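You operate a simulated robot arm through the tools that you are given. There is no shell and no other tool.

You run a simulated robot arm. Do the job below in one go: nothing can be reset, and whatever is moved stays where it is left.

JOB
Brush the dust off the adapter in the orange outlet.
Fine: switch the outlet off first and on again after; the brush goes back on the ledge. What is to be rubbed or washed off counts as gone when no trace of it is left.

It is judged by the outcome, as a careful person would: the job done as asked, and still so three seconds after it is handed in. It fails if anything else is knocked over, pushed out of place, dropped, spilled or broken.

ROBOT AND FRAMES
A 6-joint arm with a two-finger gripper, fixed in place. Base frame: the origin is at the foot of the arm, x ahead of it, y to its left, z up. Readings come in m, rad, newtons and seconds.
Its first joint turns from -2.897 to 2.897 rad. Payload 3.43 kg.
The TCP is the grasp point between the finger pads, 0.02 m short of the fingertips. In the tool frame z runs along the fingers and y along their closing line. The gripper opens to 0.19 m. The gripper's body begins 0.248 m behind the TCP.
Orientation is that of the tool frame in the base frame, as [roll, pitch, yaw] about the fixed x, y, z axes, in that order (R = Rz(yaw) Ry(pitch) Rx(roll)). With the fingers straight down and closing along the base's y, the tool's x points along the base's -x, its y along +y and its z along -z.

CONTROLS
- The arm moves only by the tool apply_moves. Its argument "series" is a list that holds one entry, the list of rows, each a list of 7 numbers: the shift along the tool's x, y, z in units of 400 mm (1.0 is 400 mm), then the turn, a rotation vector about the tool's x, y, z in units of 45 degrees (1.0 is 45 degrees), then the opening in per cent of the stroke, from 0 (shut) to 100 (fully open). In form: [[[tx, ty, tz, wx, wy, wz, claw], ...]]. A call has 1 to 20 rows; each row is the pose to reach, as a shift and turn from the pose commanded when the call began, along the tool's axes at that moment. A call with a number of a shift or a turn outside -1 to 1 is refused whole. A row lasts 0.2 s, in which the tool goes at most 0.05 m and 0.15 rad; a call with a longer step from one row to the next is refused whole, and so is a gripper value outside its range. Where a pose cannot be reached the arm comes as near as it can. A force on the tool above 90 N (or 10 N above the force at the start of the call, whichever is more), or a blocked arm, ends the call early, and 0.2 s more pass. The fingers move at their own pace (about 0.045 m/s each) and stop on an object; they squeeze with about 43 N. The grip force told is the motor's: it shows also when the fingers shut on nothing. Time passes only in rows, and 0.2 s behind the last, so rows that repeat a pose let the fingers close. The reply holds the time, the measured pose of the TCP, the force on the tool along the base axes, the opening and the grip force, in the units named above and with some noise, with the torque about the TCP (base axes, N m) and any sound that the robot's microphone picked up.
- Cameras (640 x 400 px; columns grow to the right, rows downward): "scene" is fixed at [0.0517, -0.65, 1.8438]; the picture's right is [0.19, -0.98, 0.00], its down [-0.76, -0.15, -0.63] and it looks along [0.62, 0.12, -0.77] (base axes); focal length 319 px, centre (320, 200). "wrist" rides on the gripper at [0.07, -0.008, -0.288] in the tool frame; the picture's right is [0.12, 0.99, 0.00], its down [-0.96, 0.12, -0.25] and it looks along [-0.25, 0.03, 0.97] (tool axes); focal length 261 px, centre (320, 200). There is no depth. A picture from a camera that has moved, and an enlarged one, comes with that camera's place and axes in the base frame and with its lens.
- capture(camera): a new picture of that camera. No time passes.
- raise_lower(by): slides the trunk up (or, below 0, down) by that many m; the arm rides with it, the base frame stays. It gives what a move gives, with no picture.
- close_up(camera, box): a new picture of the part [left, top, right, bottom] of that camera's present view, enlarged. No time passes.
- finish_job(): hands the job in; it is judged then, once.

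Nothing tells you positions but the pictures and the camera data. Unless the task says otherwise, let go and move clear before handing in.

The tools are called after "Call:" by a JSON object that holds its "method" and its "body". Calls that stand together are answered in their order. apply_moves: Moves the arm, as the interface text tells. Its arguments: {"type":"object","properties":{"series":{"type":"array","items":{"type":"array","items":{"type":"array","items":{"type":"number"}}}}},"required":["series"]} The other tools are called the same way: raise_lower (by) slides the trunk up or down; capture (camera) takes a picture; close_up (camera, box) takes an enlarged picture of a part of a camera's view; finish_job () hands the job in.

At the start:

```text
time_s: 0.0
tcp_pos: [0.5892, 0.0095, 1.3743]
tcp_rot: [3.141, -0.001, -3.14]
contact_force: [1.2, 0.1, 0.0]
ft_torque: [0.0, 0.04, 0.0]
gripper_width: 0.1898
grip_force: 0.0
trunk travel left (down, up): [-0.2, 0.04]
```

scene: 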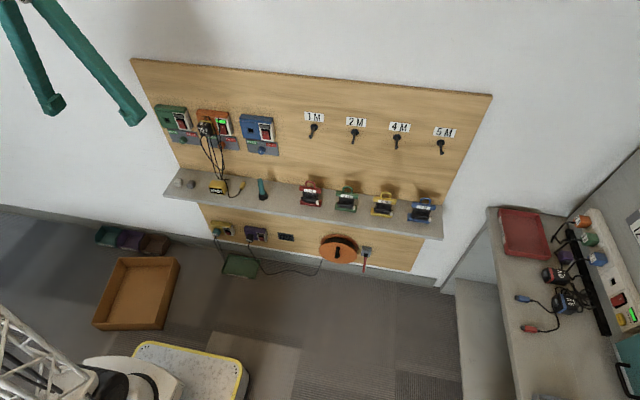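
wrist: 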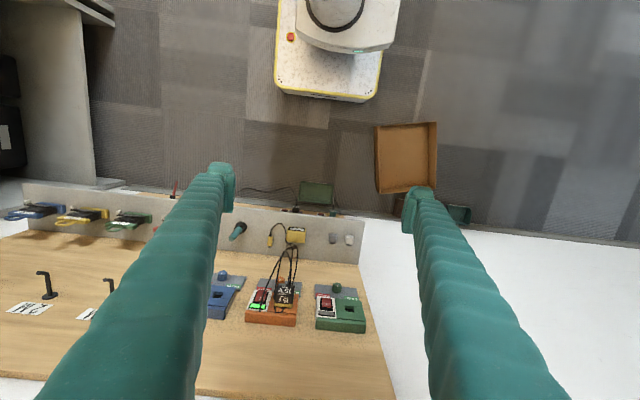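

I see a pegboard wall with green, orange and blue outlets with switches, a ledge below with a teal-handled brush probably, and adapters. I'll look closer at the outlets and ledge before moving.

Call:
{"method": "close_up", "body": {"camera": "scene", "box": [150, 90, 290, 178]}}

Call:
{"method": "close_up", "body": {"camera": "scene", "box": [160, 150, 320, 250]}}

Call:
{"method": "close_up", "body": {"camera": "wrist", "box": [200, 210, 380, 330]}}

```text
4.55 times, centred on (220, 134) of scene
camera zoom: at [0.0517, -0.65, 1.8438], right [0.19, -0.98, 0.0], down [-0.76, -0.15, -0.63], along [0.62, 0.12, -0.77], focal length 1449 px, centre (774, 500)
```

zoom: 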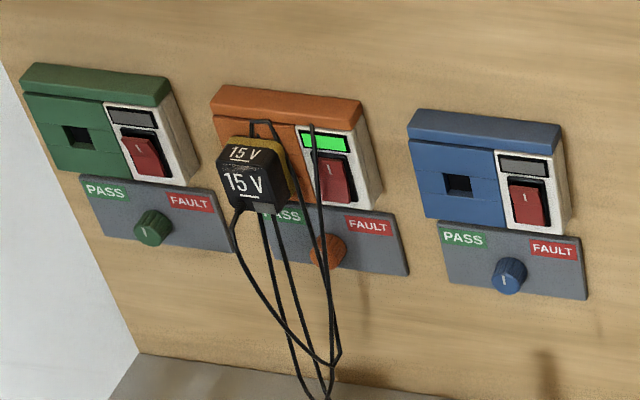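

```text
4.00 times, centred on (240, 200) of scene
camera zoom: at [0.0517, -0.65, 1.8438], right [0.19, -0.98, 0.0], down [-0.76, -0.15, -0.63], along [0.62, 0.12, -0.77], focal length 1275 px, centre (640, 200)
```

zoom: 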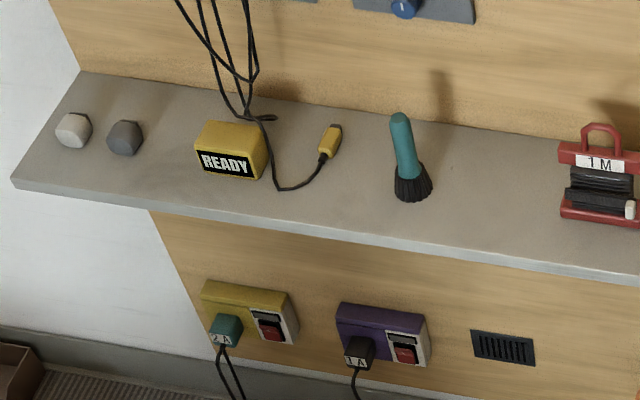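

```text
3.33 times, centred on (290, 270) of wrist
camera zoom: at [0.5195, 0.0028, 1.6616], right [-0.12, 0.99, 0.0], down [0.96, 0.12, 0.25], along [0.25, 0.03, -0.97], focal length 869 px, centre (420, -33)
```

zoom: 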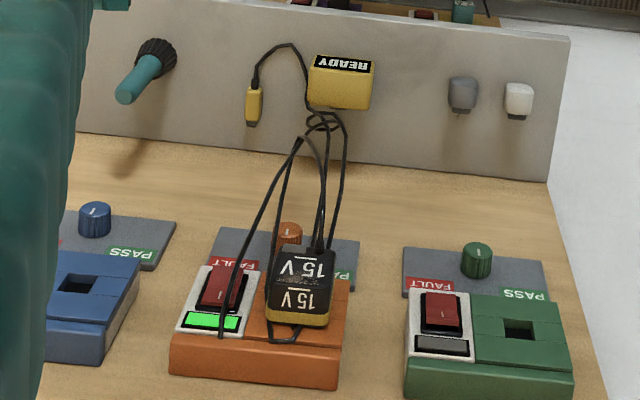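

The brush stands upright on the ledge at about (0.88, -0.24), with the top of its handle near z≈0.88. The orange outlet's rocker is near (0.945, -0.10, 1.07), with the adapter to its left. I'll tilt the wrist camera toward the wall for a closer look.

Call:
{"method": "apply_moves", "body": {"series": [[[-0.025, -0.046, 0.07, 0, -0.167, 0, 100], [-0.05, -0.092, 0.14, 0, -0.333, 0, 100], [-0.075, -0.138, 0.21, 0, -0.5, 0, 100], [-0.1, -0.184, 0.28, 0, -0.667, 0, 100], [-0.125, -0.23, 0.35, 0, -0.833, 0, 100], [-0.15, -0.275, 0.425, 0, -1, 0, 100], [-0.15, -0.275, 0.425, 0, -1, 0, 100]]]}}

Call:
{"method": "capture", "body": {"camera": "wrist"}}

Call:
{"method": "capture", "body": {"camera": "scene"}}

```text
time_s: 1.6
tcp_pos: [0.6481, -0.1003, 1.2042]
tcp_rot: [3.141, 0.786, 3.141]
contact_force: [-0.2, 0.2, 0.8]
ft_torque: [-0.01, 0.01, 0.01]
gripper_width: 0.1898
grip_force: 0.1
trunk travel left (down, up): [-0.2, 0.04]
```

```text
taken
camera wrist: at [0.3956, -0.1075, 1.3577], right [-0.08, 0.99, -0.08], down [0.5, 0.12, 0.86], along [0.86, 0.03, -0.51], focal length 261 px, centre (320, 200)
```

wrist: 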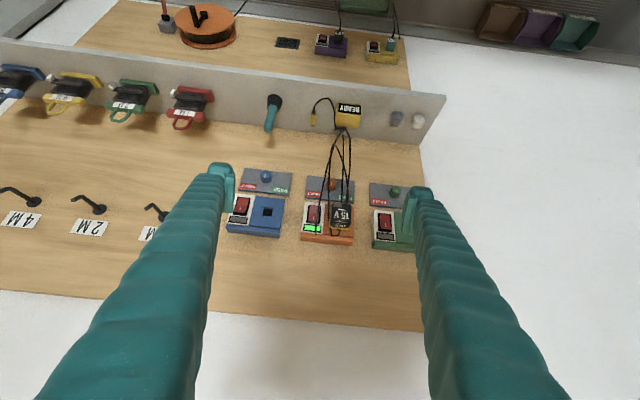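

```text
taken
```

scene: 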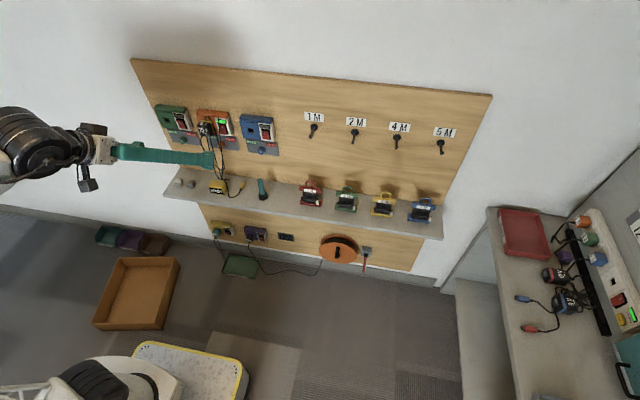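

The wrist camera now faces the outlets (upside down), and I'll zoom in on the adapter, switch and brush.

Call:
{"method": "close_up", "body": {"camera": "wrist", "box": [285, 165, 375, 250]}}

Call:
{"method": "close_up", "body": {"camera": "wrist", "box": [240, 85, 380, 172]}}

Call:
{"method": "close_up", "body": {"camera": "scene", "box": [190, 100, 245, 155]}}

```text
4.71 times, centred on (330, 208) of wrist
camera zoom: at [0.3956, -0.1075, 1.3577], right [-0.08, 0.99, -0.08], down [0.5, 0.12, 0.86], along [0.86, 0.03, -0.51], focal length 1227 px, centre (273, 165)
```

zoom: 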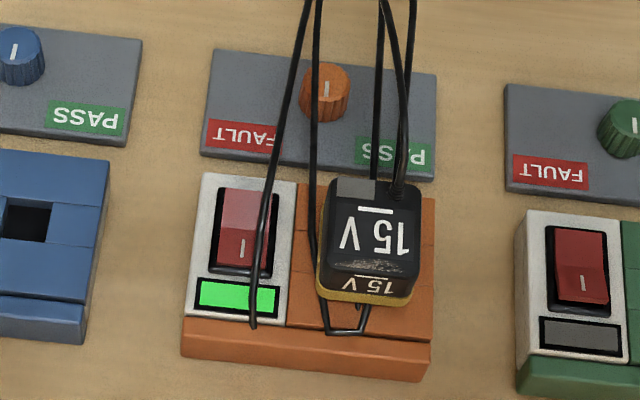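

```text
4.57 times, centred on (310, 128) of wrist
camera zoom: at [0.3956, -0.1075, 1.3577], right [-0.08, 0.99, -0.08], down [0.5, 0.12, 0.86], along [0.86, 0.03, -0.51], focal length 1192 px, centre (366, 527)
```

zoom: 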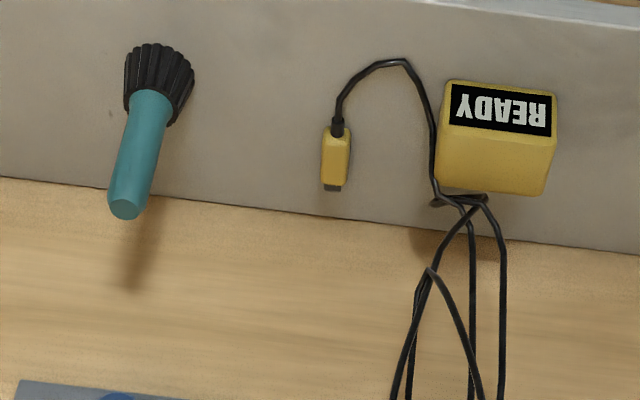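

```text
7.27 times, centred on (218, 128) of scene
camera zoom: at [0.0517, -0.65, 1.8438], right [0.19, -0.98, 0.0], down [-0.76, -0.15, -0.63], along [0.62, 0.12, -0.77], focal length 2318 px, centre (1066, 727)
```

zoom: 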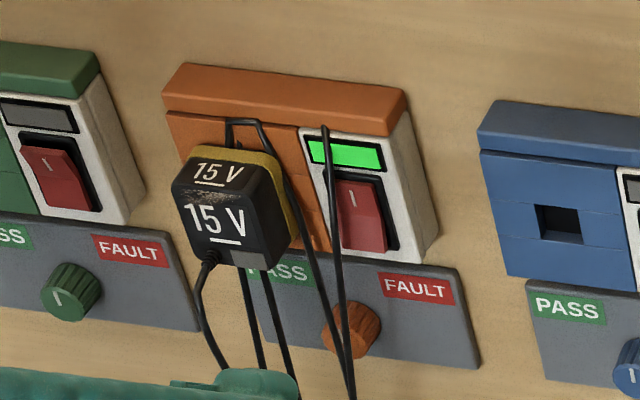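

The dust looks like a greyish speckled patch where the adapter's front and top faces meet, and a cord runs in front of the rocker's left side. I'll zoom in tighter on both.

Call:
{"method": "close_up", "body": {"camera": "scene", "box": [198, 112, 228, 140]}}

Call:
{"method": "close_up", "body": {"camera": "wrist", "box": [322, 195, 356, 243]}}

Call:
{"method": "close_up", "body": {"camera": "wrist", "box": [295, 195, 330, 245]}}

Call:
{"method": "close_up", "body": {"camera": "scene", "box": [210, 110, 240, 140]}}

```text
14.29 times, centred on (213, 126) of scene
camera zoom: at [0.0517, -0.65, 1.8438], right [0.19, -0.98, 0.0], down [-0.76, -0.15, -0.63], along [0.62, 0.12, -0.77], focal length 4554 px, centre (1849, 1257)
```

zoom: 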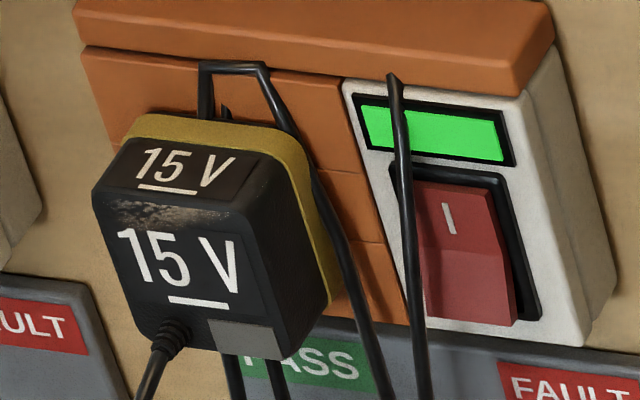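

```text
8.33 times, centred on (339, 219) of wrist
camera zoom: at [0.3956, -0.1075, 1.3577], right [-0.08, 0.99, -0.08], down [0.5, 0.12, 0.86], along [0.86, 0.03, -0.51], focal length 2172 px, centre (162, 42)
```

zoom: 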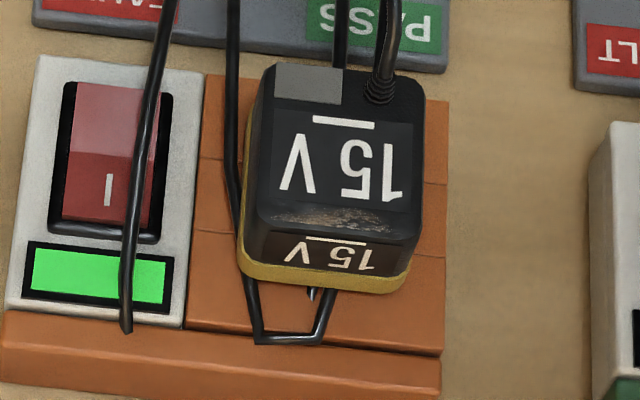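

```text
8.00 times, centred on (312, 220) of wrist
camera zoom: at [0.3956, -0.1075, 1.3577], right [-0.08, 0.99, -0.08], down [0.5, 0.12, 0.86], along [0.86, 0.03, -0.51], focal length 2085 px, centre (380, 40)
```

zoom: 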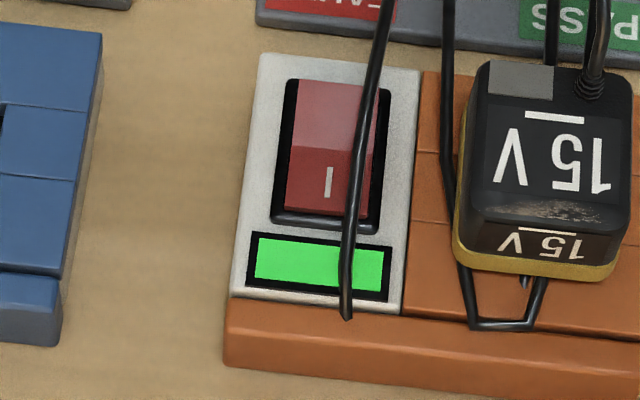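

```text
13.33 times, centred on (225, 125) of scene
camera zoom: at [0.0517, -0.65, 1.8438], right [0.19, -0.98, 0.0], down [-0.76, -0.15, -0.63], along [0.62, 0.12, -0.77], focal length 4250 px, centre (1587, 1200)
```

zoom: 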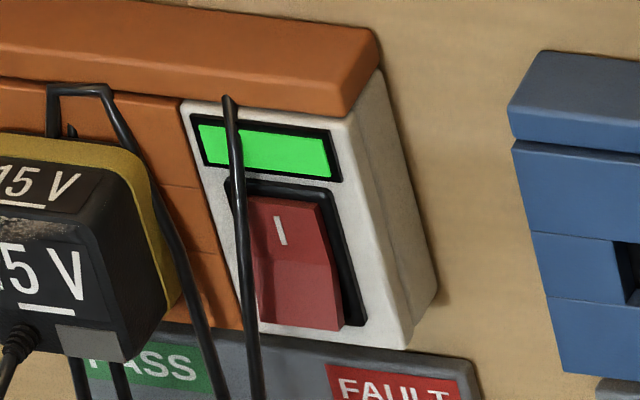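

The green light is on and the rocker's "I" half is pressed in, so pressing the lower half, which sticks out at about (0.935, -0.10, 1.056), should switch it off. The cord crosses the rocker near y≈-0.090, so I'll press with one finger centred at y≈-0.104. First I'll narrow the gripper and come nearer.

Call:
{"method": "apply_moves", "body": {"series": [[[-0.008, -0.008, 0.0586, 0, 0, 0, 14.7], [-0.016, -0.016, 0.117, 0, 0, 0, 14.7], [-0.024, -0.024, 0.176, 0, 0, 0, 14.7], [-0.032, -0.032, 0.234, 0, 0, 0, 14.7], [-0.04, -0.04, 0.293, 0, 0, 0, 14.7], [-0.048, -0.048, 0.351, 0, 0, 0, 14.7], [-0.0564, -0.056, 0.41, 0, 0, 0, 14.7], [-0.0645, -0.0638, 0.4686, 0, 0, 0, 14.7], [-0.0645, -0.0638, 0.4686, 0, 0, 0, 14.7], [-0.0645, -0.0638, 0.4686, 0, 0, 0, 14.7], [-0.0645, -0.0638, 0.4686, 0, 0, 0, 14.7]]]}}

Call:
{"method": "capture", "body": {"camera": "wrist"}}

Call:
{"method": "close_up", "body": {"camera": "scene", "box": [150, 90, 290, 178]}}

```text
time_s: 4.0
tcp_pos: [0.8003, -0.1265, 1.0895]
tcp_rot: [3.141, 0.785, 3.141]
contact_force: [0.0, -0.6, 0.1]
ft_torque: [0.01, 0.02, 0.02]
gripper_width: 0.0279
grip_force: 0.1
trunk travel left (down, up): [-0.2, 0.04]
```

```text
taken
camera wrist: at [0.5484, -0.1339, 1.243], right [-0.08, 0.99, -0.08], down [0.51, 0.12, 0.86], along [0.86, 0.03, -0.51], focal length 261 px, centre (320, 200)
```

wrist: 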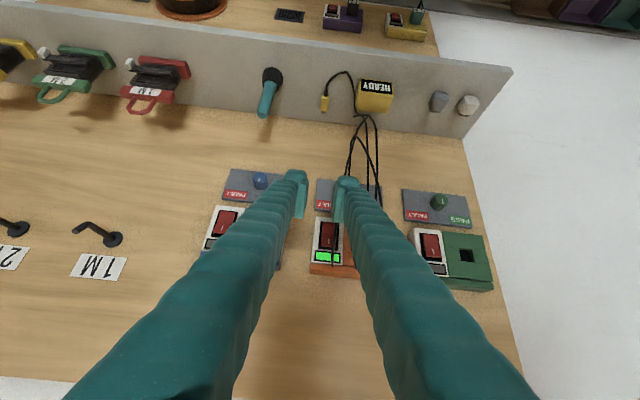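

```text
4.55 times, centred on (220, 134) of scene
camera zoom: at [0.0517, -0.65, 1.8438], right [0.19, -0.98, 0.0], down [-0.76, -0.15, -0.63], along [0.62, 0.12, -0.77], focal length 1449 px, centre (774, 500)
```

zoom: 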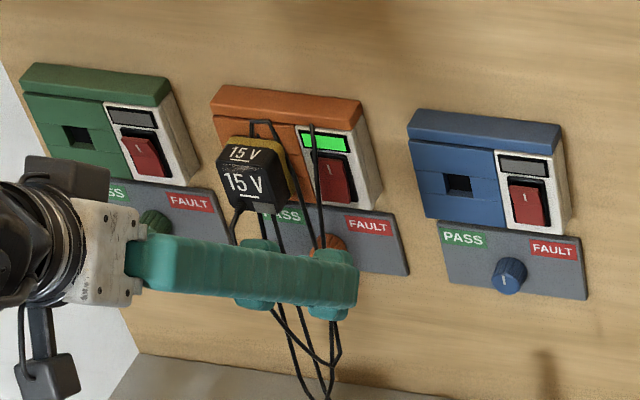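

The fingers are narrowed and sit just off the wall. I'll check the fingertip shape before pressing.

Call:
{"method": "close_up", "body": {"camera": "wrist", "box": [260, 150, 400, 280]}}

Call:
{"method": "close_up", "body": {"camera": "scene", "box": [190, 120, 250, 165]}}

```text
3.08 times, centred on (330, 215) of wrist
camera zoom: at [0.5484, -0.1339, 1.243], right [-0.08, 0.99, -0.08], down [0.51, 0.12, 0.86], along [0.86, 0.03, -0.51], focal length 802 px, centre (289, 154)
```

zoom: 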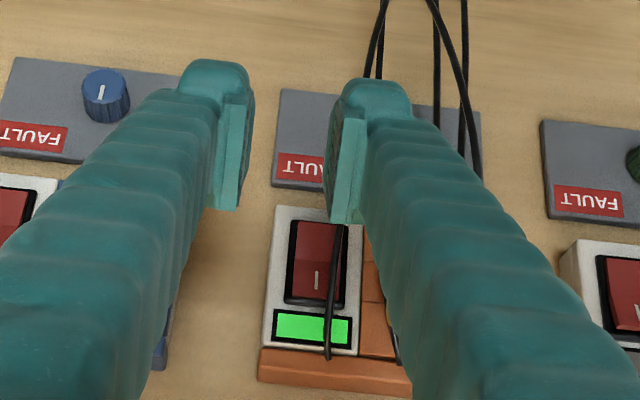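

```text
8.89 times, centred on (220, 142) of scene
camera zoom: at [0.0517, -0.65, 1.8438], right [0.19, -0.98, 0.0], down [-0.76, -0.15, -0.63], along [0.62, 0.12, -0.77], focal length 2834 px, centre (1209, 711)
```

zoom: 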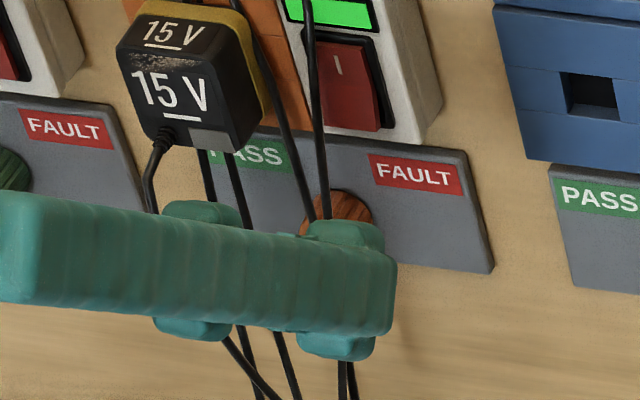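

Only the tips' inner pads are 0.042 m wide, with thicker links outside them. I'll press with the -y finger, so its bulk stays away from the cord, and let the +y finger go into the gap beyond the orange box. I'll back off a little, open to 0.10 m and shift sideways.

Call:
{"method": "apply_moves", "body": {"series": [[[0.0354, 0.0, -0.0354, 0, 0, 0, 30], [0.0354, 0.065, -0.0354, 0, 0, 0, 52.6], [0.0354, 0.13, -0.0354, 0, 0, 0, 52.6], [0.0354, 0.195, -0.0354, 0, 0, 0, 52.6], [0.0354, 0.195, -0.0354, 0, 0, 0, 52.6], [0.0354, 0.195, -0.0354, 0, 0, 0, 52.6]]]}}

Call:
{"method": "close_up", "body": {"camera": "wrist", "box": [200, 130, 440, 280]}}

Call:
{"method": "close_up", "body": {"camera": "scene", "box": [150, 90, 270, 165]}}

```text
time_s: 5.4
tcp_pos: [0.781, -0.0478, 1.0915]
tcp_rot: [-3.141, 0.786, 3.141]
contact_force: [0.7, -0.3, 0.1]
ft_torque: [-0.02, -0.04, 0.02]
gripper_width: 0.0999
grip_force: 0.1
trunk travel left (down, up): [-0.2, 0.04]
```

```text
2.67 times, centred on (320, 205) of wrist
camera zoom: at [0.5286, -0.0552, 1.2442], right [-0.08, 0.99, -0.08], down [0.51, 0.12, 0.86], along [0.86, 0.03, -0.51], focal length 695 px, centre (320, 187)
```

zoom: 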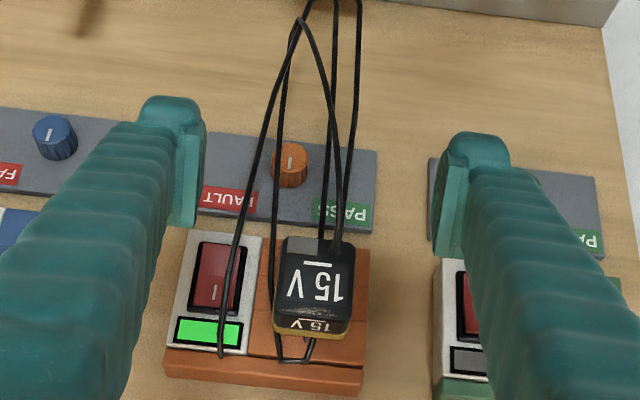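

```text
5.33 times, centred on (210, 128) of scene
camera zoom: at [0.0517, -0.65, 1.8438], right [0.19, -0.98, 0.0], down [-0.76, -0.15, -0.63], along [0.62, 0.12, -0.77], focal length 1700 px, centre (907, 587)
```

zoom: 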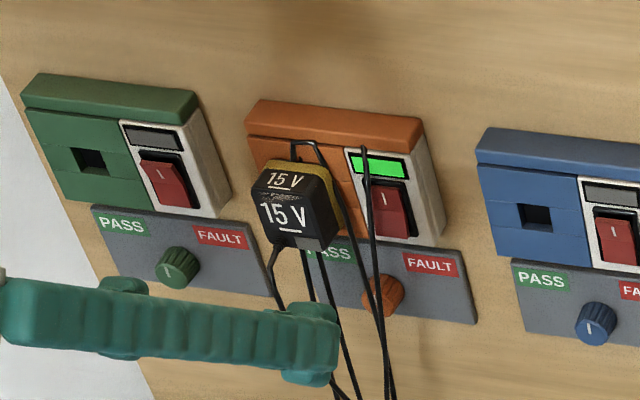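

The -y finger's inner face lines up at y≈-0.098, clear of the cord near -0.09. I'll advance to just in front of the rocker's lower half.

Call:
{"method": "apply_moves", "body": {"series": [[[-0.0245, 0, 0.0433, 0, 0, 0, 52.6], [-0.0489, 0, 0.0866, 0, 0, 0, 52.6], [-0.0734, 0, 0.1299, 0, 0, 0, 52.6], [-0.0978, 0, 0.1732, 0, 0, 0, 52.6], [-0.1223, 0, 0.2165, 0, 0, 0, 52.6], [-0.1467, 0, 0.2598, 0, 0, 0, 52.6], [-0.1467, 0, 0.2598, 0, 0, 0, 52.6]]]}}

Call:
{"method": "close_up", "body": {"camera": "wrist", "box": [200, 130, 440, 280]}}

Call:
{"method": "close_up", "body": {"camera": "scene", "box": [190, 100, 260, 145]}}

```text
time_s: 7.0
tcp_pos: [0.8953, -0.0453, 1.0575]
tcp_rot: [3.141, 0.785, -3.141]
contact_force: [-0.5, -0.3, -0.8]
ft_torque: [0.02, 0.02, 0.01]
gripper_width: 0.1
grip_force: 0.0
trunk travel left (down, up): [-0.2, 0.04]
```

```text
2.67 times, centred on (320, 205) of wrist
camera zoom: at [0.6436, -0.0544, 1.2107], right [-0.08, 0.99, -0.08], down [0.51, 0.12, 0.86], along [0.86, 0.03, -0.51], focal length 695 px, centre (320, 187)
```

zoom: 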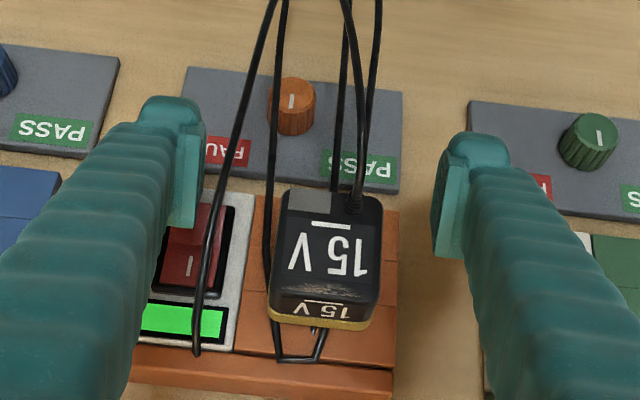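

```text
8.89 times, centred on (225, 122) of scene
camera zoom: at [0.0517, -0.65, 1.8438], right [0.19, -0.98, 0.0], down [-0.76, -0.15, -0.63], along [0.62, 0.12, -0.77], focal length 2834 px, centre (1164, 889)
```

zoom: 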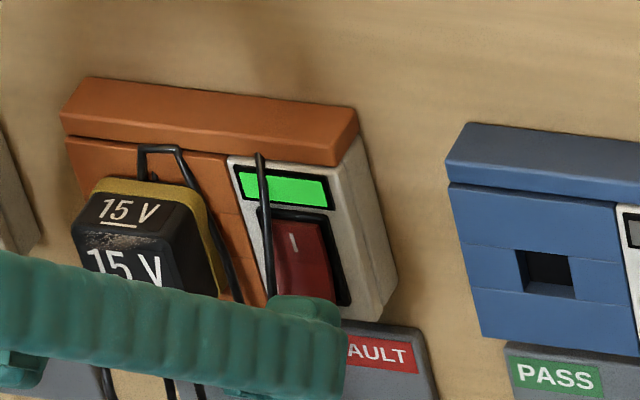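

The pad is in front of the rocker's lower half and clear of the cord. I'll press straight toward the wall in small steps.

Call:
{"method": "apply_moves", "body": {"series": [[[-0.0071, 0, 0.0071, 0, 0, 0, 52.6], [-0.0141, 0, 0.0141, 0, 0, 0, 52.6], [-0.0212, 0, 0.0212, 0, 0, 0, 52.6], [-0.0265, 0, 0.0265, 0, 0, 0, 52.6], [-0.0318, 0, 0.0318, 0, 0, 0, 52.6], [-0.0354, 0, 0.0354, 0, 0, 0, 52.6]]]}}

Call:
{"method": "close_up", "body": {"camera": "scene", "box": [190, 100, 260, 145]}}

Call:
{"method": "close_up", "body": {"camera": "wrist", "box": [200, 130, 440, 280]}}

```text
time_s: 8.4
tcp_pos: [0.914, -0.0478, 1.0586]
tcp_rot: [-3.14, 0.785, -3.14]
contact_force: [-7.5, 1.0, 0.7]
ft_torque: [-0.06, -0.02, -0.47]
gripper_width: 0.1001
grip_force: 0.1
trunk travel left (down, up): [-0.2, 0.04]
heard: click
```

```text
8.89 times, centred on (225, 122) of scene
camera zoom: at [0.0517, -0.65, 1.8438], right [0.19, -0.98, 0.0], down [-0.76, -0.15, -0.63], along [0.62, 0.12, -0.77], focal length 2834 px, centre (1164, 889)
```

zoom: 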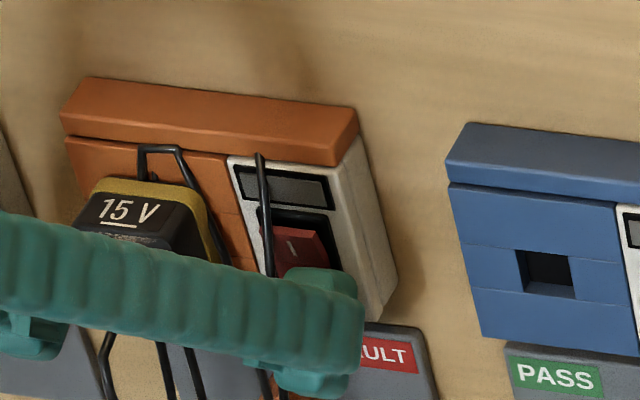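

```text
2.67 times, centred on (320, 205) of wrist
camera zoom: at [0.6623, -0.0549, 1.2114], right [-0.08, 0.99, -0.08], down [0.51, 0.12, 0.85], along [0.86, 0.03, -0.51], focal length 695 px, centre (320, 187)
```

zoom: 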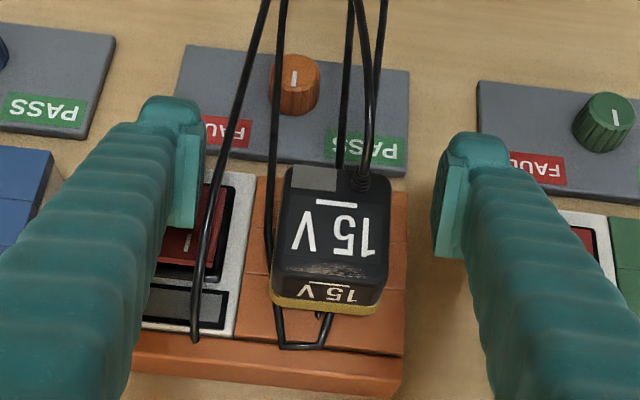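

It clicked and the indicator went dark, so the outlet is off. I'll back straight out, then move over in front of the brush.

Call:
{"method": "apply_moves", "body": {"series": [[[0.0619, 0, -0.0619, 0, 0, 0, 52.6], [0.1326, 0, -0.1326, 0, 0, 0, 52.6], [0.1768, 0, -0.2298, 0, 0, 0, 52.6], [0.2174, 0, -0.3305, 0, 0, 0, 52.6], [0.2793, 0, -0.3924, 0, 0, 0, 52.6], [0.3235, -0.1, -0.4366, 0, 0, 0, 42], [0.3235, -0.2, -0.4366, 0, 0, 0, 42], [0.3235, -0.3, -0.4366, 0, 0, 0, 42], [0.3235, -0.4, -0.4366, 0, 0, 0, 42], [0.3235, -0.475, -0.4366, 0, 0, 0, 42], [0.3235, -0.475, -0.4366, 0, 0, 0, 42]]]}}

Call:
{"method": "close_up", "body": {"camera": "scene", "box": [190, 100, 260, 145]}}

Call:
{"method": "capture", "body": {"camera": "wrist"}}

Call:
{"method": "close_up", "body": {"camera": "scene", "box": [235, 165, 295, 210]}}

```text
time_s: 10.8
tcp_pos: [0.7007, -0.2359, 1.0897]
tcp_rot: [-3.141, 0.787, -3.141]
contact_force: [-0.2, 0.0, -0.1]
ft_torque: [0.0, 0.02, 0.0]
gripper_width: 0.0798
grip_force: 0.1
trunk travel left (down, up): [-0.2, 0.04]
```

```text
8.89 times, centred on (225, 122) of scene
camera zoom: at [0.0517, -0.65, 1.8438], right [0.19, -0.98, 0.0], down [-0.76, -0.15, -0.63], along [0.62, 0.12, -0.77], focal length 2834 px, centre (1164, 889)
```

zoom: 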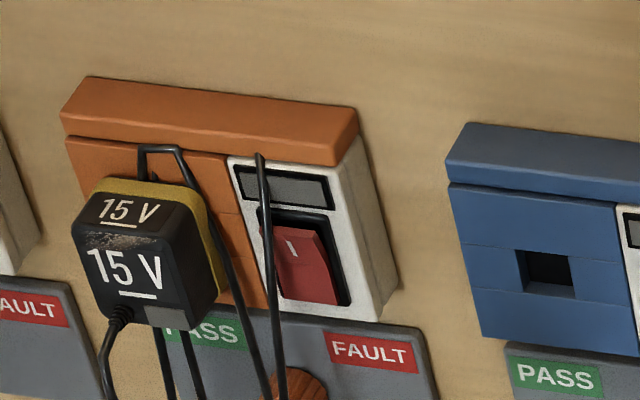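

```text
taken
camera wrist: at [0.4485, -0.2443, 1.243], right [-0.08, 0.99, -0.08], down [0.51, 0.12, 0.86], along [0.86, 0.03, -0.51], focal length 261 px, centre (320, 200)
```

wrist: 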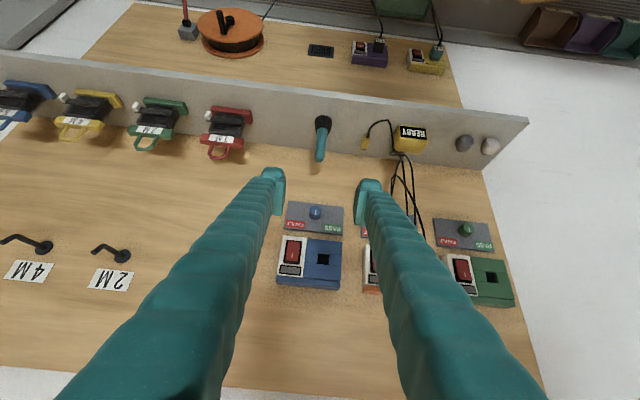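

```text
8.89 times, centred on (265, 188) of scene
camera zoom: at [0.0517, -0.65, 1.8438], right [0.19, -0.98, 0.0], down [-0.76, -0.15, -0.63], along [0.62, 0.12, -0.77], focal length 2834 px, centre (809, 311)
```

zoom: 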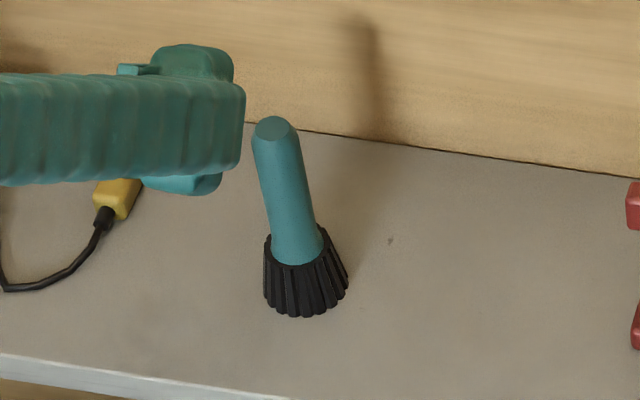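

The switch still shows off. Next I'll pin down the brush position with a closer wrist view.

Call:
{"method": "close_up", "body": {"camera": "wrist", "box": [290, 100, 360, 170]}}

```text
5.71 times, centred on (325, 135) of wrist
camera zoom: at [0.4485, -0.2443, 1.243], right [-0.08, 0.99, -0.08], down [0.51, 0.12, 0.86], along [0.86, 0.03, -0.51], focal length 1489 px, centre (291, 571)
```

zoom: 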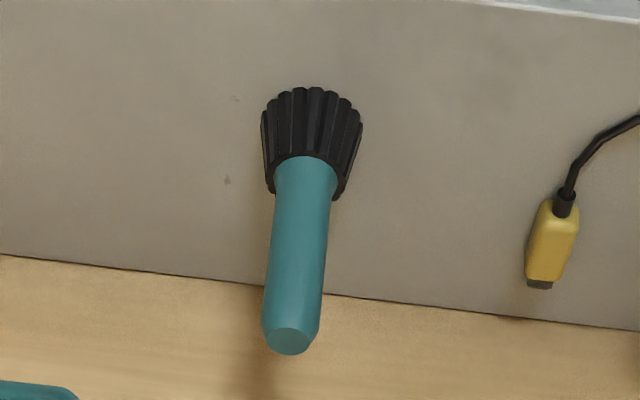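

The brush axis is at about (0.882, -0.238), with the handle from z≈0.807 to 0.885. I'll go to a pre-grasp pose above it, with the tool tilted 20° away from the wall.

Call:
{"method": "apply_moves", "body": {"series": [[[-0.0041, 0, 0.079, 0, 0.0927, 0, 42], [-0.0082, 0, 0.1579, 0, 0.1853, 0, 42], [-0.0124, 0, 0.2369, 0, 0.278, 0, 42], [-0.0165, 0, 0.3158, 0, 0.3707, 0, 42], [-0.0206, 0, 0.3948, 0, 0.4633, 0, 42], [-0.0247, 0, 0.4737, 0, 0.556, 0, 42], [-0.0247, 0, 0.4737, 0, 0.556, 0, 42]]]}}

Call:
{"method": "capture", "body": {"camera": "wrist"}}

Call:
{"method": "capture", "body": {"camera": "scene"}}

```text
time_s: 12.4
tcp_pos: [0.8418, -0.2376, 0.9635]
tcp_rot: [3.141, 0.347, 3.142]
contact_force: [-1.1, -1.1, -1.0]
ft_torque: [0.03, -0.04, 0.04]
gripper_width: 0.0797
grip_force: 0.0
trunk travel left (down, up): [-0.2, 0.04]
```

```text
taken
camera wrist: at [0.6773, -0.246, 1.2087], right [-0.11, 0.99, -0.04], down [0.82, 0.12, 0.56], along [0.56, 0.03, -0.83], focal length 261 px, centre (320, 200)
```

wrist: 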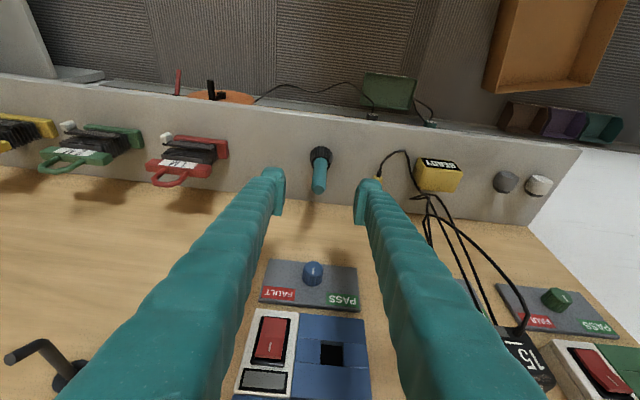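

```text
taken
```

scene: 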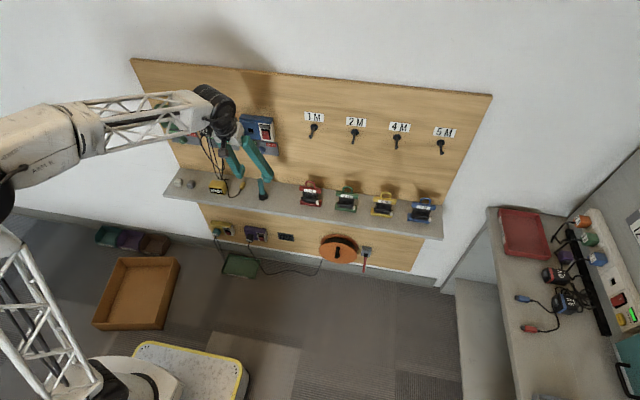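

The brush sits centred between the fingers. I'll slide down along the tool axis to the grasp height.

Call:
{"method": "apply_moves", "body": {"series": [[[0, 0, 0.06, 0, 0, 0, 42], [0, 0, 0.12, 0, 0, 0, 42], [0, 0, 0.18, 0, 0, 0, 42], [0, 0, 0.24, 0, 0, 0, 42], [0, 0, 0.27, 0, 0, 0, 42], [0, 0, 0.3, 0, 0, 0, 42], [0, 0, 0.3, 0, 0, 0, 42]]]}}

Call:
{"method": "close_up", "body": {"camera": "wrist", "box": [260, 120, 380, 240]}}

Call:
{"method": "close_up", "body": {"camera": "scene", "box": [225, 155, 305, 210]}}

```text
time_s: 14.0
tcp_pos: [0.8804, -0.2378, 0.8502]
tcp_rot: [-3.141, 0.348, 3.14]
contact_force: [-0.2, 0.0, -0.1]
ft_torque: [-0.01, -0.02, 0.01]
gripper_width: 0.0797
grip_force: 0.0
trunk travel left (down, up): [-0.2, 0.04]
```

```text
3.33 times, centred on (320, 180) of wrist
camera zoom: at [0.7181, -0.2451, 1.0954], right [-0.11, 0.99, -0.04], down [0.82, 0.12, 0.56], along [0.56, 0.03, -0.83], focal length 869 px, centre (320, 267)
```

zoom: 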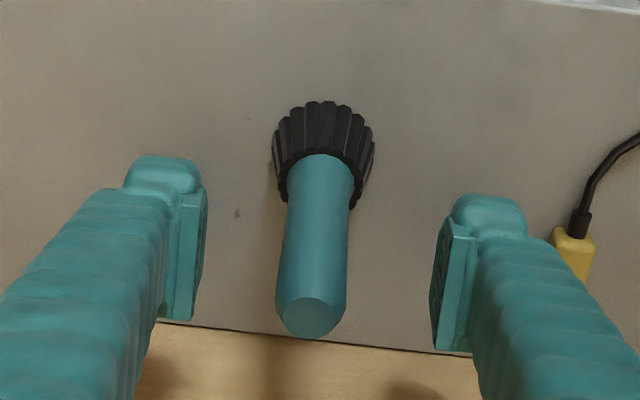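

```text
7.27 times, centred on (265, 182) of scene
camera zoom: at [0.0517, -0.65, 1.8438], right [0.19, -0.98, 0.0], down [-0.76, -0.15, -0.63], along [0.62, 0.12, -0.77], focal length 2318 px, centre (720, 327)
```

zoom: 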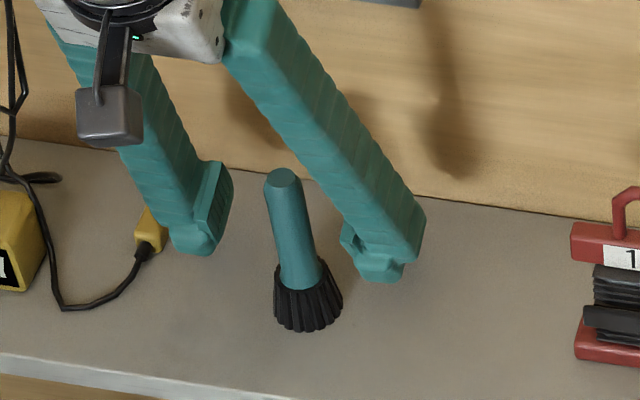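

The handle is centred between the pads. Closing the gripper.

Call:
{"method": "apply_moves", "body": {"series": [[[0, 0, 0, 0, 0, 0, 20], [0, 0, 0, 0, 0, 0, 15], [0, 0, 0, 0, 0, 0, 10], [0, 0, 0, 0, 0, 0, 0], [0, 0, 0, 0, 0, 0, 0], [0, 0, 0, 0, 0, 0, 0], [0, 0, 0, 0, 0, 0, 0]]]}}

Call:
{"method": "close_up", "body": {"camera": "wrist", "box": [260, 120, 380, 240]}}

Call:
{"method": "close_up", "body": {"camera": "scene", "box": [225, 155, 305, 210]}}

```text
time_s: 15.6
tcp_pos: [0.8812, -0.2378, 0.8509]
tcp_rot: [-3.141, 0.35, -3.141]
contact_force: [-0.1, 0.2, 0.1]
ft_torque: [-0.03, -0.04, -0.01]
gripper_width: 0.0217
grip_force: 43.1
trunk travel left (down, up): [-0.2, 0.04]
```

```text
3.33 times, centred on (320, 180) of wrist
camera zoom: at [0.7181, -0.2451, 1.0956], right [-0.11, 0.99, -0.04], down [0.82, 0.12, 0.56], along [0.56, 0.03, -0.83], focal length 869 px, centre (320, 267)
```

zoom: 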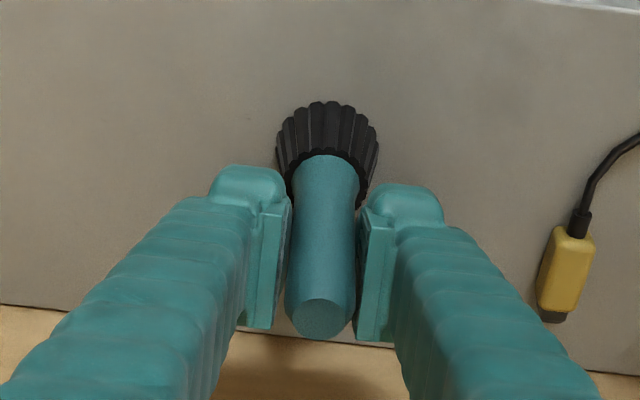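

```text
7.27 times, centred on (265, 182) of scene
camera zoom: at [0.0517, -0.65, 1.8438], right [0.19, -0.98, 0.0], down [-0.76, -0.15, -0.63], along [0.62, 0.12, -0.77], focal length 2318 px, centre (720, 327)
```

zoom: 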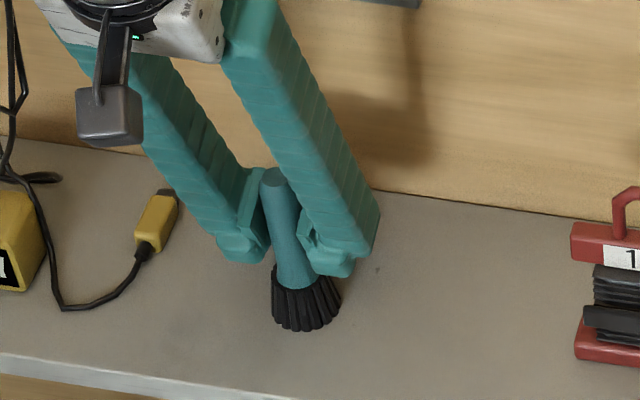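

The brush is gripped (width 0.0217 m). I'll lift it straight up, pull back from the wall and start tilting it forward.

Call:
{"method": "apply_moves", "body": {"series": [[[-0.0257, 0, -0.0705, 0, 0, 0, 0], [-0.0599, 0, -0.1645, 0, 0, 0, 0], [-0.047, 0, -0.2756, 0, 0, 0, 0], [-0.0225, 0, -0.391, 0, 0, 0, 0], [0.0341, 0, -0.4914, 0, 0, 0, 0], [0.111, 0, -0.5726, 0, 0, 0, 0], [0.1965, 0, -0.6303, 0, -0.15, 0, 0], [0.2435, 0, -0.6474, 0, -0.3, 0, 0], [0.2435, 0, -0.6474, 0, -0.46, 0, 0], [0.2435, 0, -0.6474, 0, -0.62, 0, 0], [0.2435, 0, -0.6474, 0, -0.778, 0, 0], [0.2435, 0, -0.6474, 0, -0.778, 0, 0]]]}}

Call:
{"method": "capture", "body": {"camera": "wrist"}}

Call:
{"method": "capture", "body": {"camera": "scene"}}

```text
time_s: 18.2
tcp_pos: [0.7012, -0.2388, 1.0592]
tcp_rot: [3.141, 0.962, -3.141]
contact_force: [0.5, 0.0, -1.2]
ft_torque: [-0.05, 0.01, -0.01]
gripper_width: 0.0217
grip_force: 42.6
trunk travel left (down, up): [-0.2, 0.04]
```

```text
taken
camera wrist: at [0.4264, -0.2454, 1.1667], right [-0.07, 0.99, -0.1], down [0.35, 0.12, 0.93], along [0.93, 0.03, -0.35], focal length 261 px, centre (320, 200)
```

wrist: 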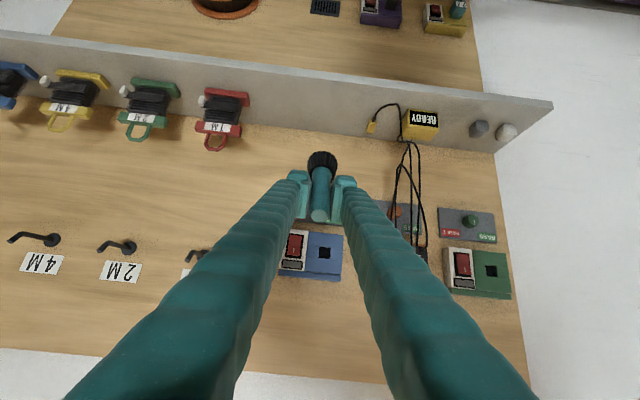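

```text
taken
```

scene: 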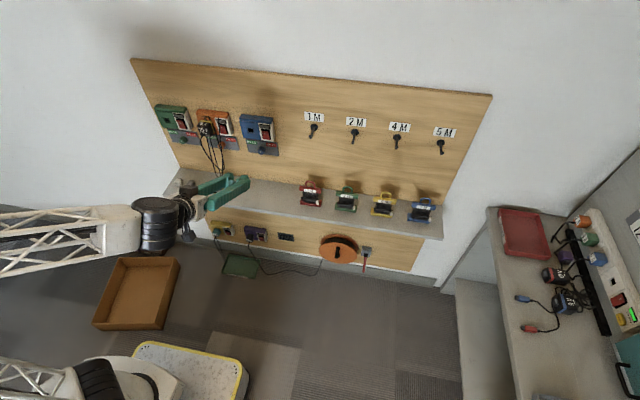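

The brush is held firmly, bristles forward. I'll bring it level, in front of the adapter but still clear of it.

Call:
{"method": "apply_moves", "body": {"series": [[[-0.0274, 0.0707, 0.0017, 0, -0.1111, 0, 0], [-0.0548, 0.1414, 0.0035, 0, -0.2223, 0, 0], [-0.0822, 0.2121, 0.0052, 0, -0.3334, 0, 0], [-0.1096, 0.2829, 0.007, 0, -0.4446, 0, 0], [-0.137, 0.3536, 0.0087, 0, -0.5557, 0, 0], [-0.1644, 0.4243, 0.0105, 0, -0.6669, 0, 0], [-0.1918, 0.495, 0.0122, 0, -0.778, 0, 0], [-0.1918, 0.495, 0.0122, 0, -0.778, 0, 0]]]}}

Call:
{"method": "capture", "body": {"camera": "wrist"}}

Call:
{"method": "close_up", "body": {"camera": "scene", "box": [160, 95, 260, 160]}}

```text
time_s: 20.0
tcp_pos: [0.7955, -0.0617, 1.1738]
tcp_rot: [-2.88, 1.566, -2.869]
contact_force: [-0.1, 0.0, 0.3]
ft_torque: [-0.02, -0.03, 0.02]
gripper_width: 0.0001
grip_force: 33.7
out of reach, approached as far as the arm can: row 5, 6, 7, 8
trunk travel left (down, up): [-0.2, 0.04]
```

```text
taken
camera wrist: at [0.5087, -0.0728, 1.1028], right [-0.01, 0.99, -0.12], down [-0.25, 0.11, 0.96], along [0.97, 0.04, 0.24], focal length 261 px, centre (320, 200)
```

wrist: 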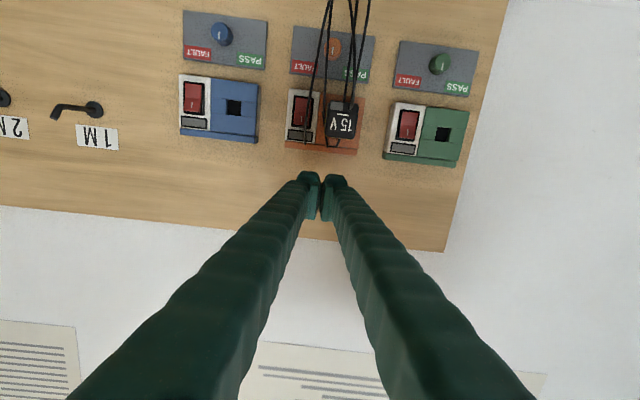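

```text
6.15 times, centred on (210, 128) of scene
camera zoom: at [0.0517, -0.65, 1.8438], right [0.19, -0.98, 0.0], down [-0.76, -0.15, -0.63], along [0.62, 0.12, -0.77], focal length 1962 px, centre (997, 646)
```

zoom: 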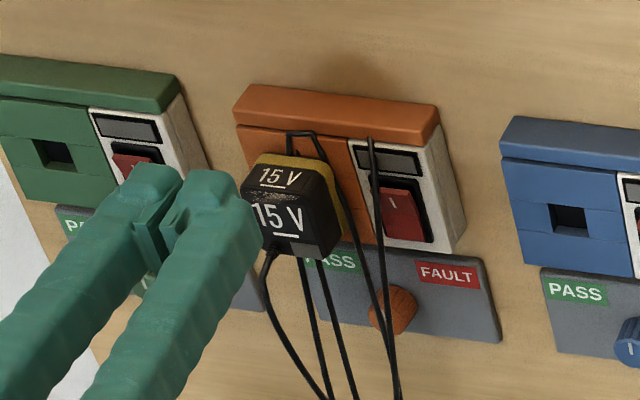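

The gripper now reads fully shut: the brush slipped out when the arm hit its reach limit. I need to find where it went.

Call:
{"method": "capture", "body": {"camera": "scene"}}

Call:
{"method": "close_up", "body": {"camera": "scene", "box": [160, 150, 320, 250]}}

Call:
{"method": "close_up", "body": {"camera": "scene", "box": [80, 220, 400, 400]}}

```text
taken
```

scene: 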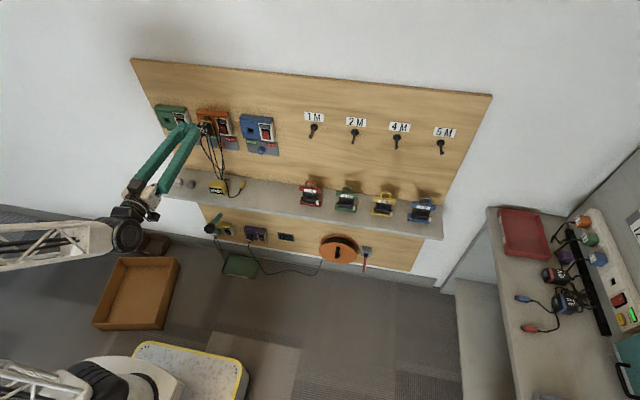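

```text
4.00 times, centred on (240, 200) of scene
camera zoom: at [0.0517, -0.65, 1.8438], right [0.19, -0.98, 0.0], down [-0.76, -0.15, -0.63], along [0.62, 0.12, -0.77], focal length 1275 px, centre (640, 200)
```

zoom: 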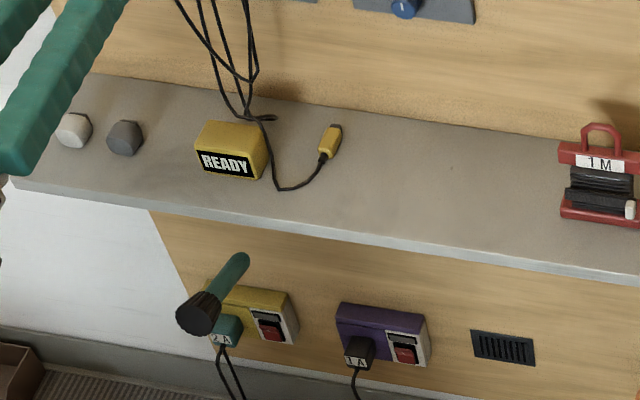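

```text
2.00 times, centred on (240, 310) of scene
camera zoom: at [0.0517, -0.65, 1.8438], right [0.19, -0.98, 0.0], down [-0.76, -0.15, -0.63], along [0.62, 0.12, -0.77], focal length 638 px, centre (480, -20)
```

zoom: 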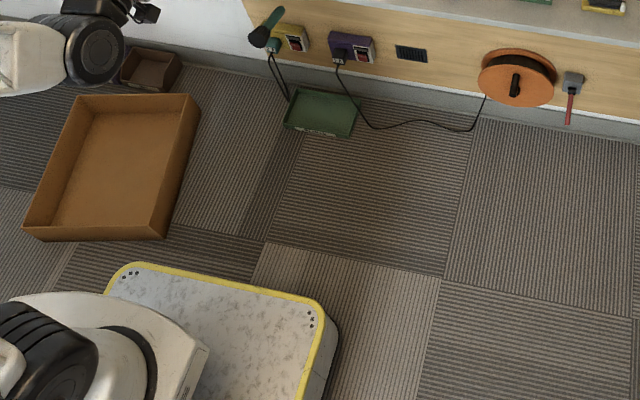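

The brush is in mid-air, falling. I'll hold the arm still briefly and watch where it lands.

Call:
{"method": "apply_moves", "body": {"series": [[[0, 0, 0, 0, 0, 0, 0]]]}}

Call:
{"method": "capture", "body": {"camera": "scene"}}

```text
time_s: 20.4
tcp_pos: [0.7954, -0.0613, 1.1727]
tcp_rot: [-3.049, 1.566, -3.038]
contact_force: [-0.5, -0.1, -0.1]
ft_torque: [0.02, -0.02, -0.02]
gripper_width: 0.0001
grip_force: 34.2
trunk travel left (down, up): [-0.2, 0.04]
```

```text
taken
```

scene: 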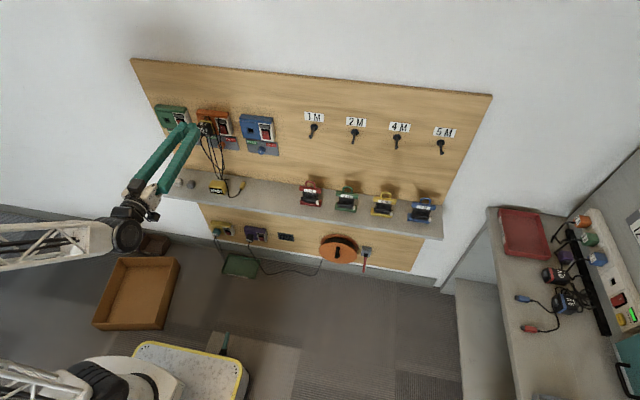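

Call:
{"method": "apply_moves", "body": {"series": [[[0, 0, 0, 0, 0, 0, 0], [0, 0, 0, 0, 0, 0, 0], [0, 0, 0, 0, 0, 0, 0], [0, 0, 0, 0, 0, 0, 0], [0, 0, 0, 0, 0, 0, 0]]]}}

Call:
{"method": "capture", "body": {"camera": "scene"}}

Call:
{"method": "close_up", "body": {"camera": "scene", "box": [130, 300, 310, 400]}}

```text
time_s: 21.6
tcp_pos: [0.795, -0.0626, 1.1729]
tcp_rot: [-3.094, 1.567, -3.083]
contact_force: [-0.8, -0.4, 0.3]
ft_torque: [-0.02, 0.02, 0.03]
gripper_width: 0.0
grip_force: 34.8
trunk travel left (down, up): [-0.2, 0.04]
```

```text
taken
```

scene: 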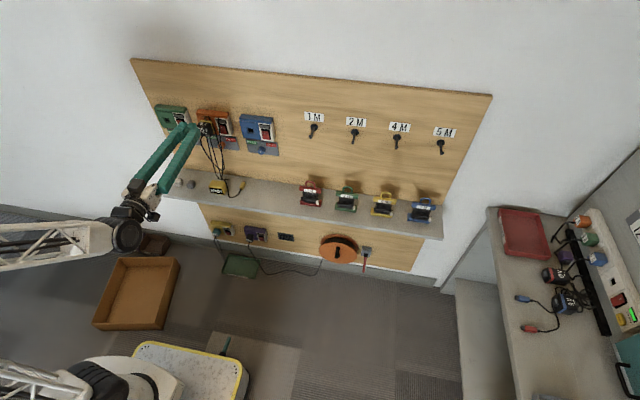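

```text
3.56 times, centred on (220, 350) of scene
camera zoom: at [0.0517, -0.65, 1.8438], right [0.19, -0.98, 0.0], down [-0.76, -0.15, -0.63], along [0.62, 0.12, -0.77], focal length 1134 px, centre (676, -333)
```

zoom: 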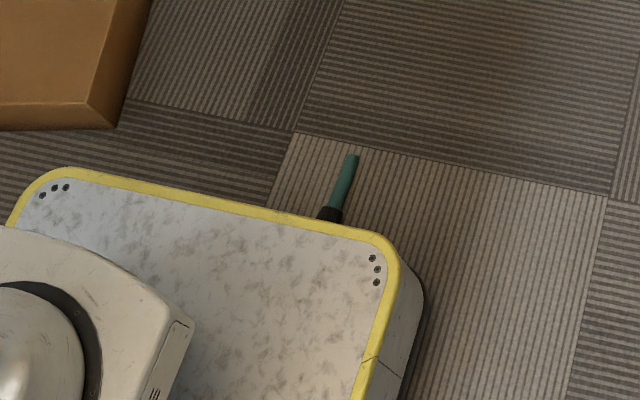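

The brush has come to rest on the floor just in front of the robot's platform, lying along x at about (0.39–0.47, -0.06), handle end pointing away from the platform. I'll get the arm out of its limit pose, away from the wall, then plan picking the brush up again.

Call:
{"method": "apply_moves", "body": {"series": [[[0.0, 0, -0.01, 0, 0.14, 0, 20], [0.0, 0, -0.03, 0, 0.28, 0, 20], [0.0, 0, -0.06, 0, 0.42, 0, 20], [0.0, 0, -0.09, 0, 0.57, 0, 20], [0.0, 0, -0.12, 0, 0.71, 0, 20], [0.0, 0, -0.12, 0, 0.85, 0, 20], [0.0, 0, -0.12, 0, 1, 0, 20], [0.0, 0, -0.12, 0, 1, 0, 20]]]}}

Call:
{"method": "capture", "body": {"camera": "wrist"}}

Call:
{"method": "capture", "body": {"camera": "scene"}}

```text
time_s: 23.6
tcp_pos: [0.7601, -0.0147, 1.1891]
tcp_rot: [2.832, 0.795, 2.883]
contact_force: [-0.1, -0.3, 0.4]
ft_torque: [-0.02, 0.02, 0.02]
gripper_width: 0.038
grip_force: 0.1
out of reach, approached as far as the arm can: row 4, 5
trunk travel left (down, up): [-0.2, 0.04]
stopped in row 8: the arm was blocked; the commanded pose is now the measured one
```

```text
taken
camera wrist: at [0.5021, -0.0427, 1.3293], right [-0.05, 0.99, 0.13], down [0.47, -0.09, 0.88], along [0.88, 0.1, -0.47], focal length 261 px, centre (320, 200)
```

wrist: 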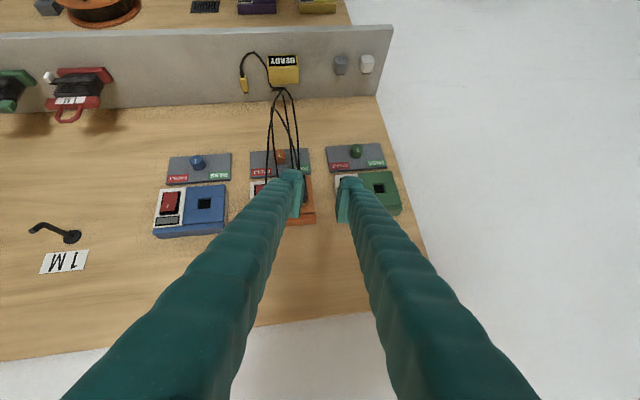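

```text
taken
```

scene: 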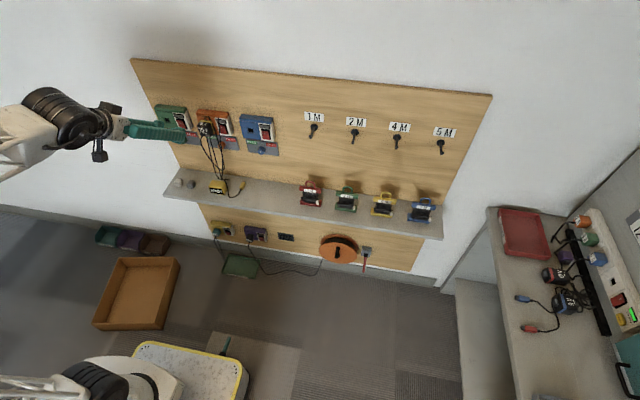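

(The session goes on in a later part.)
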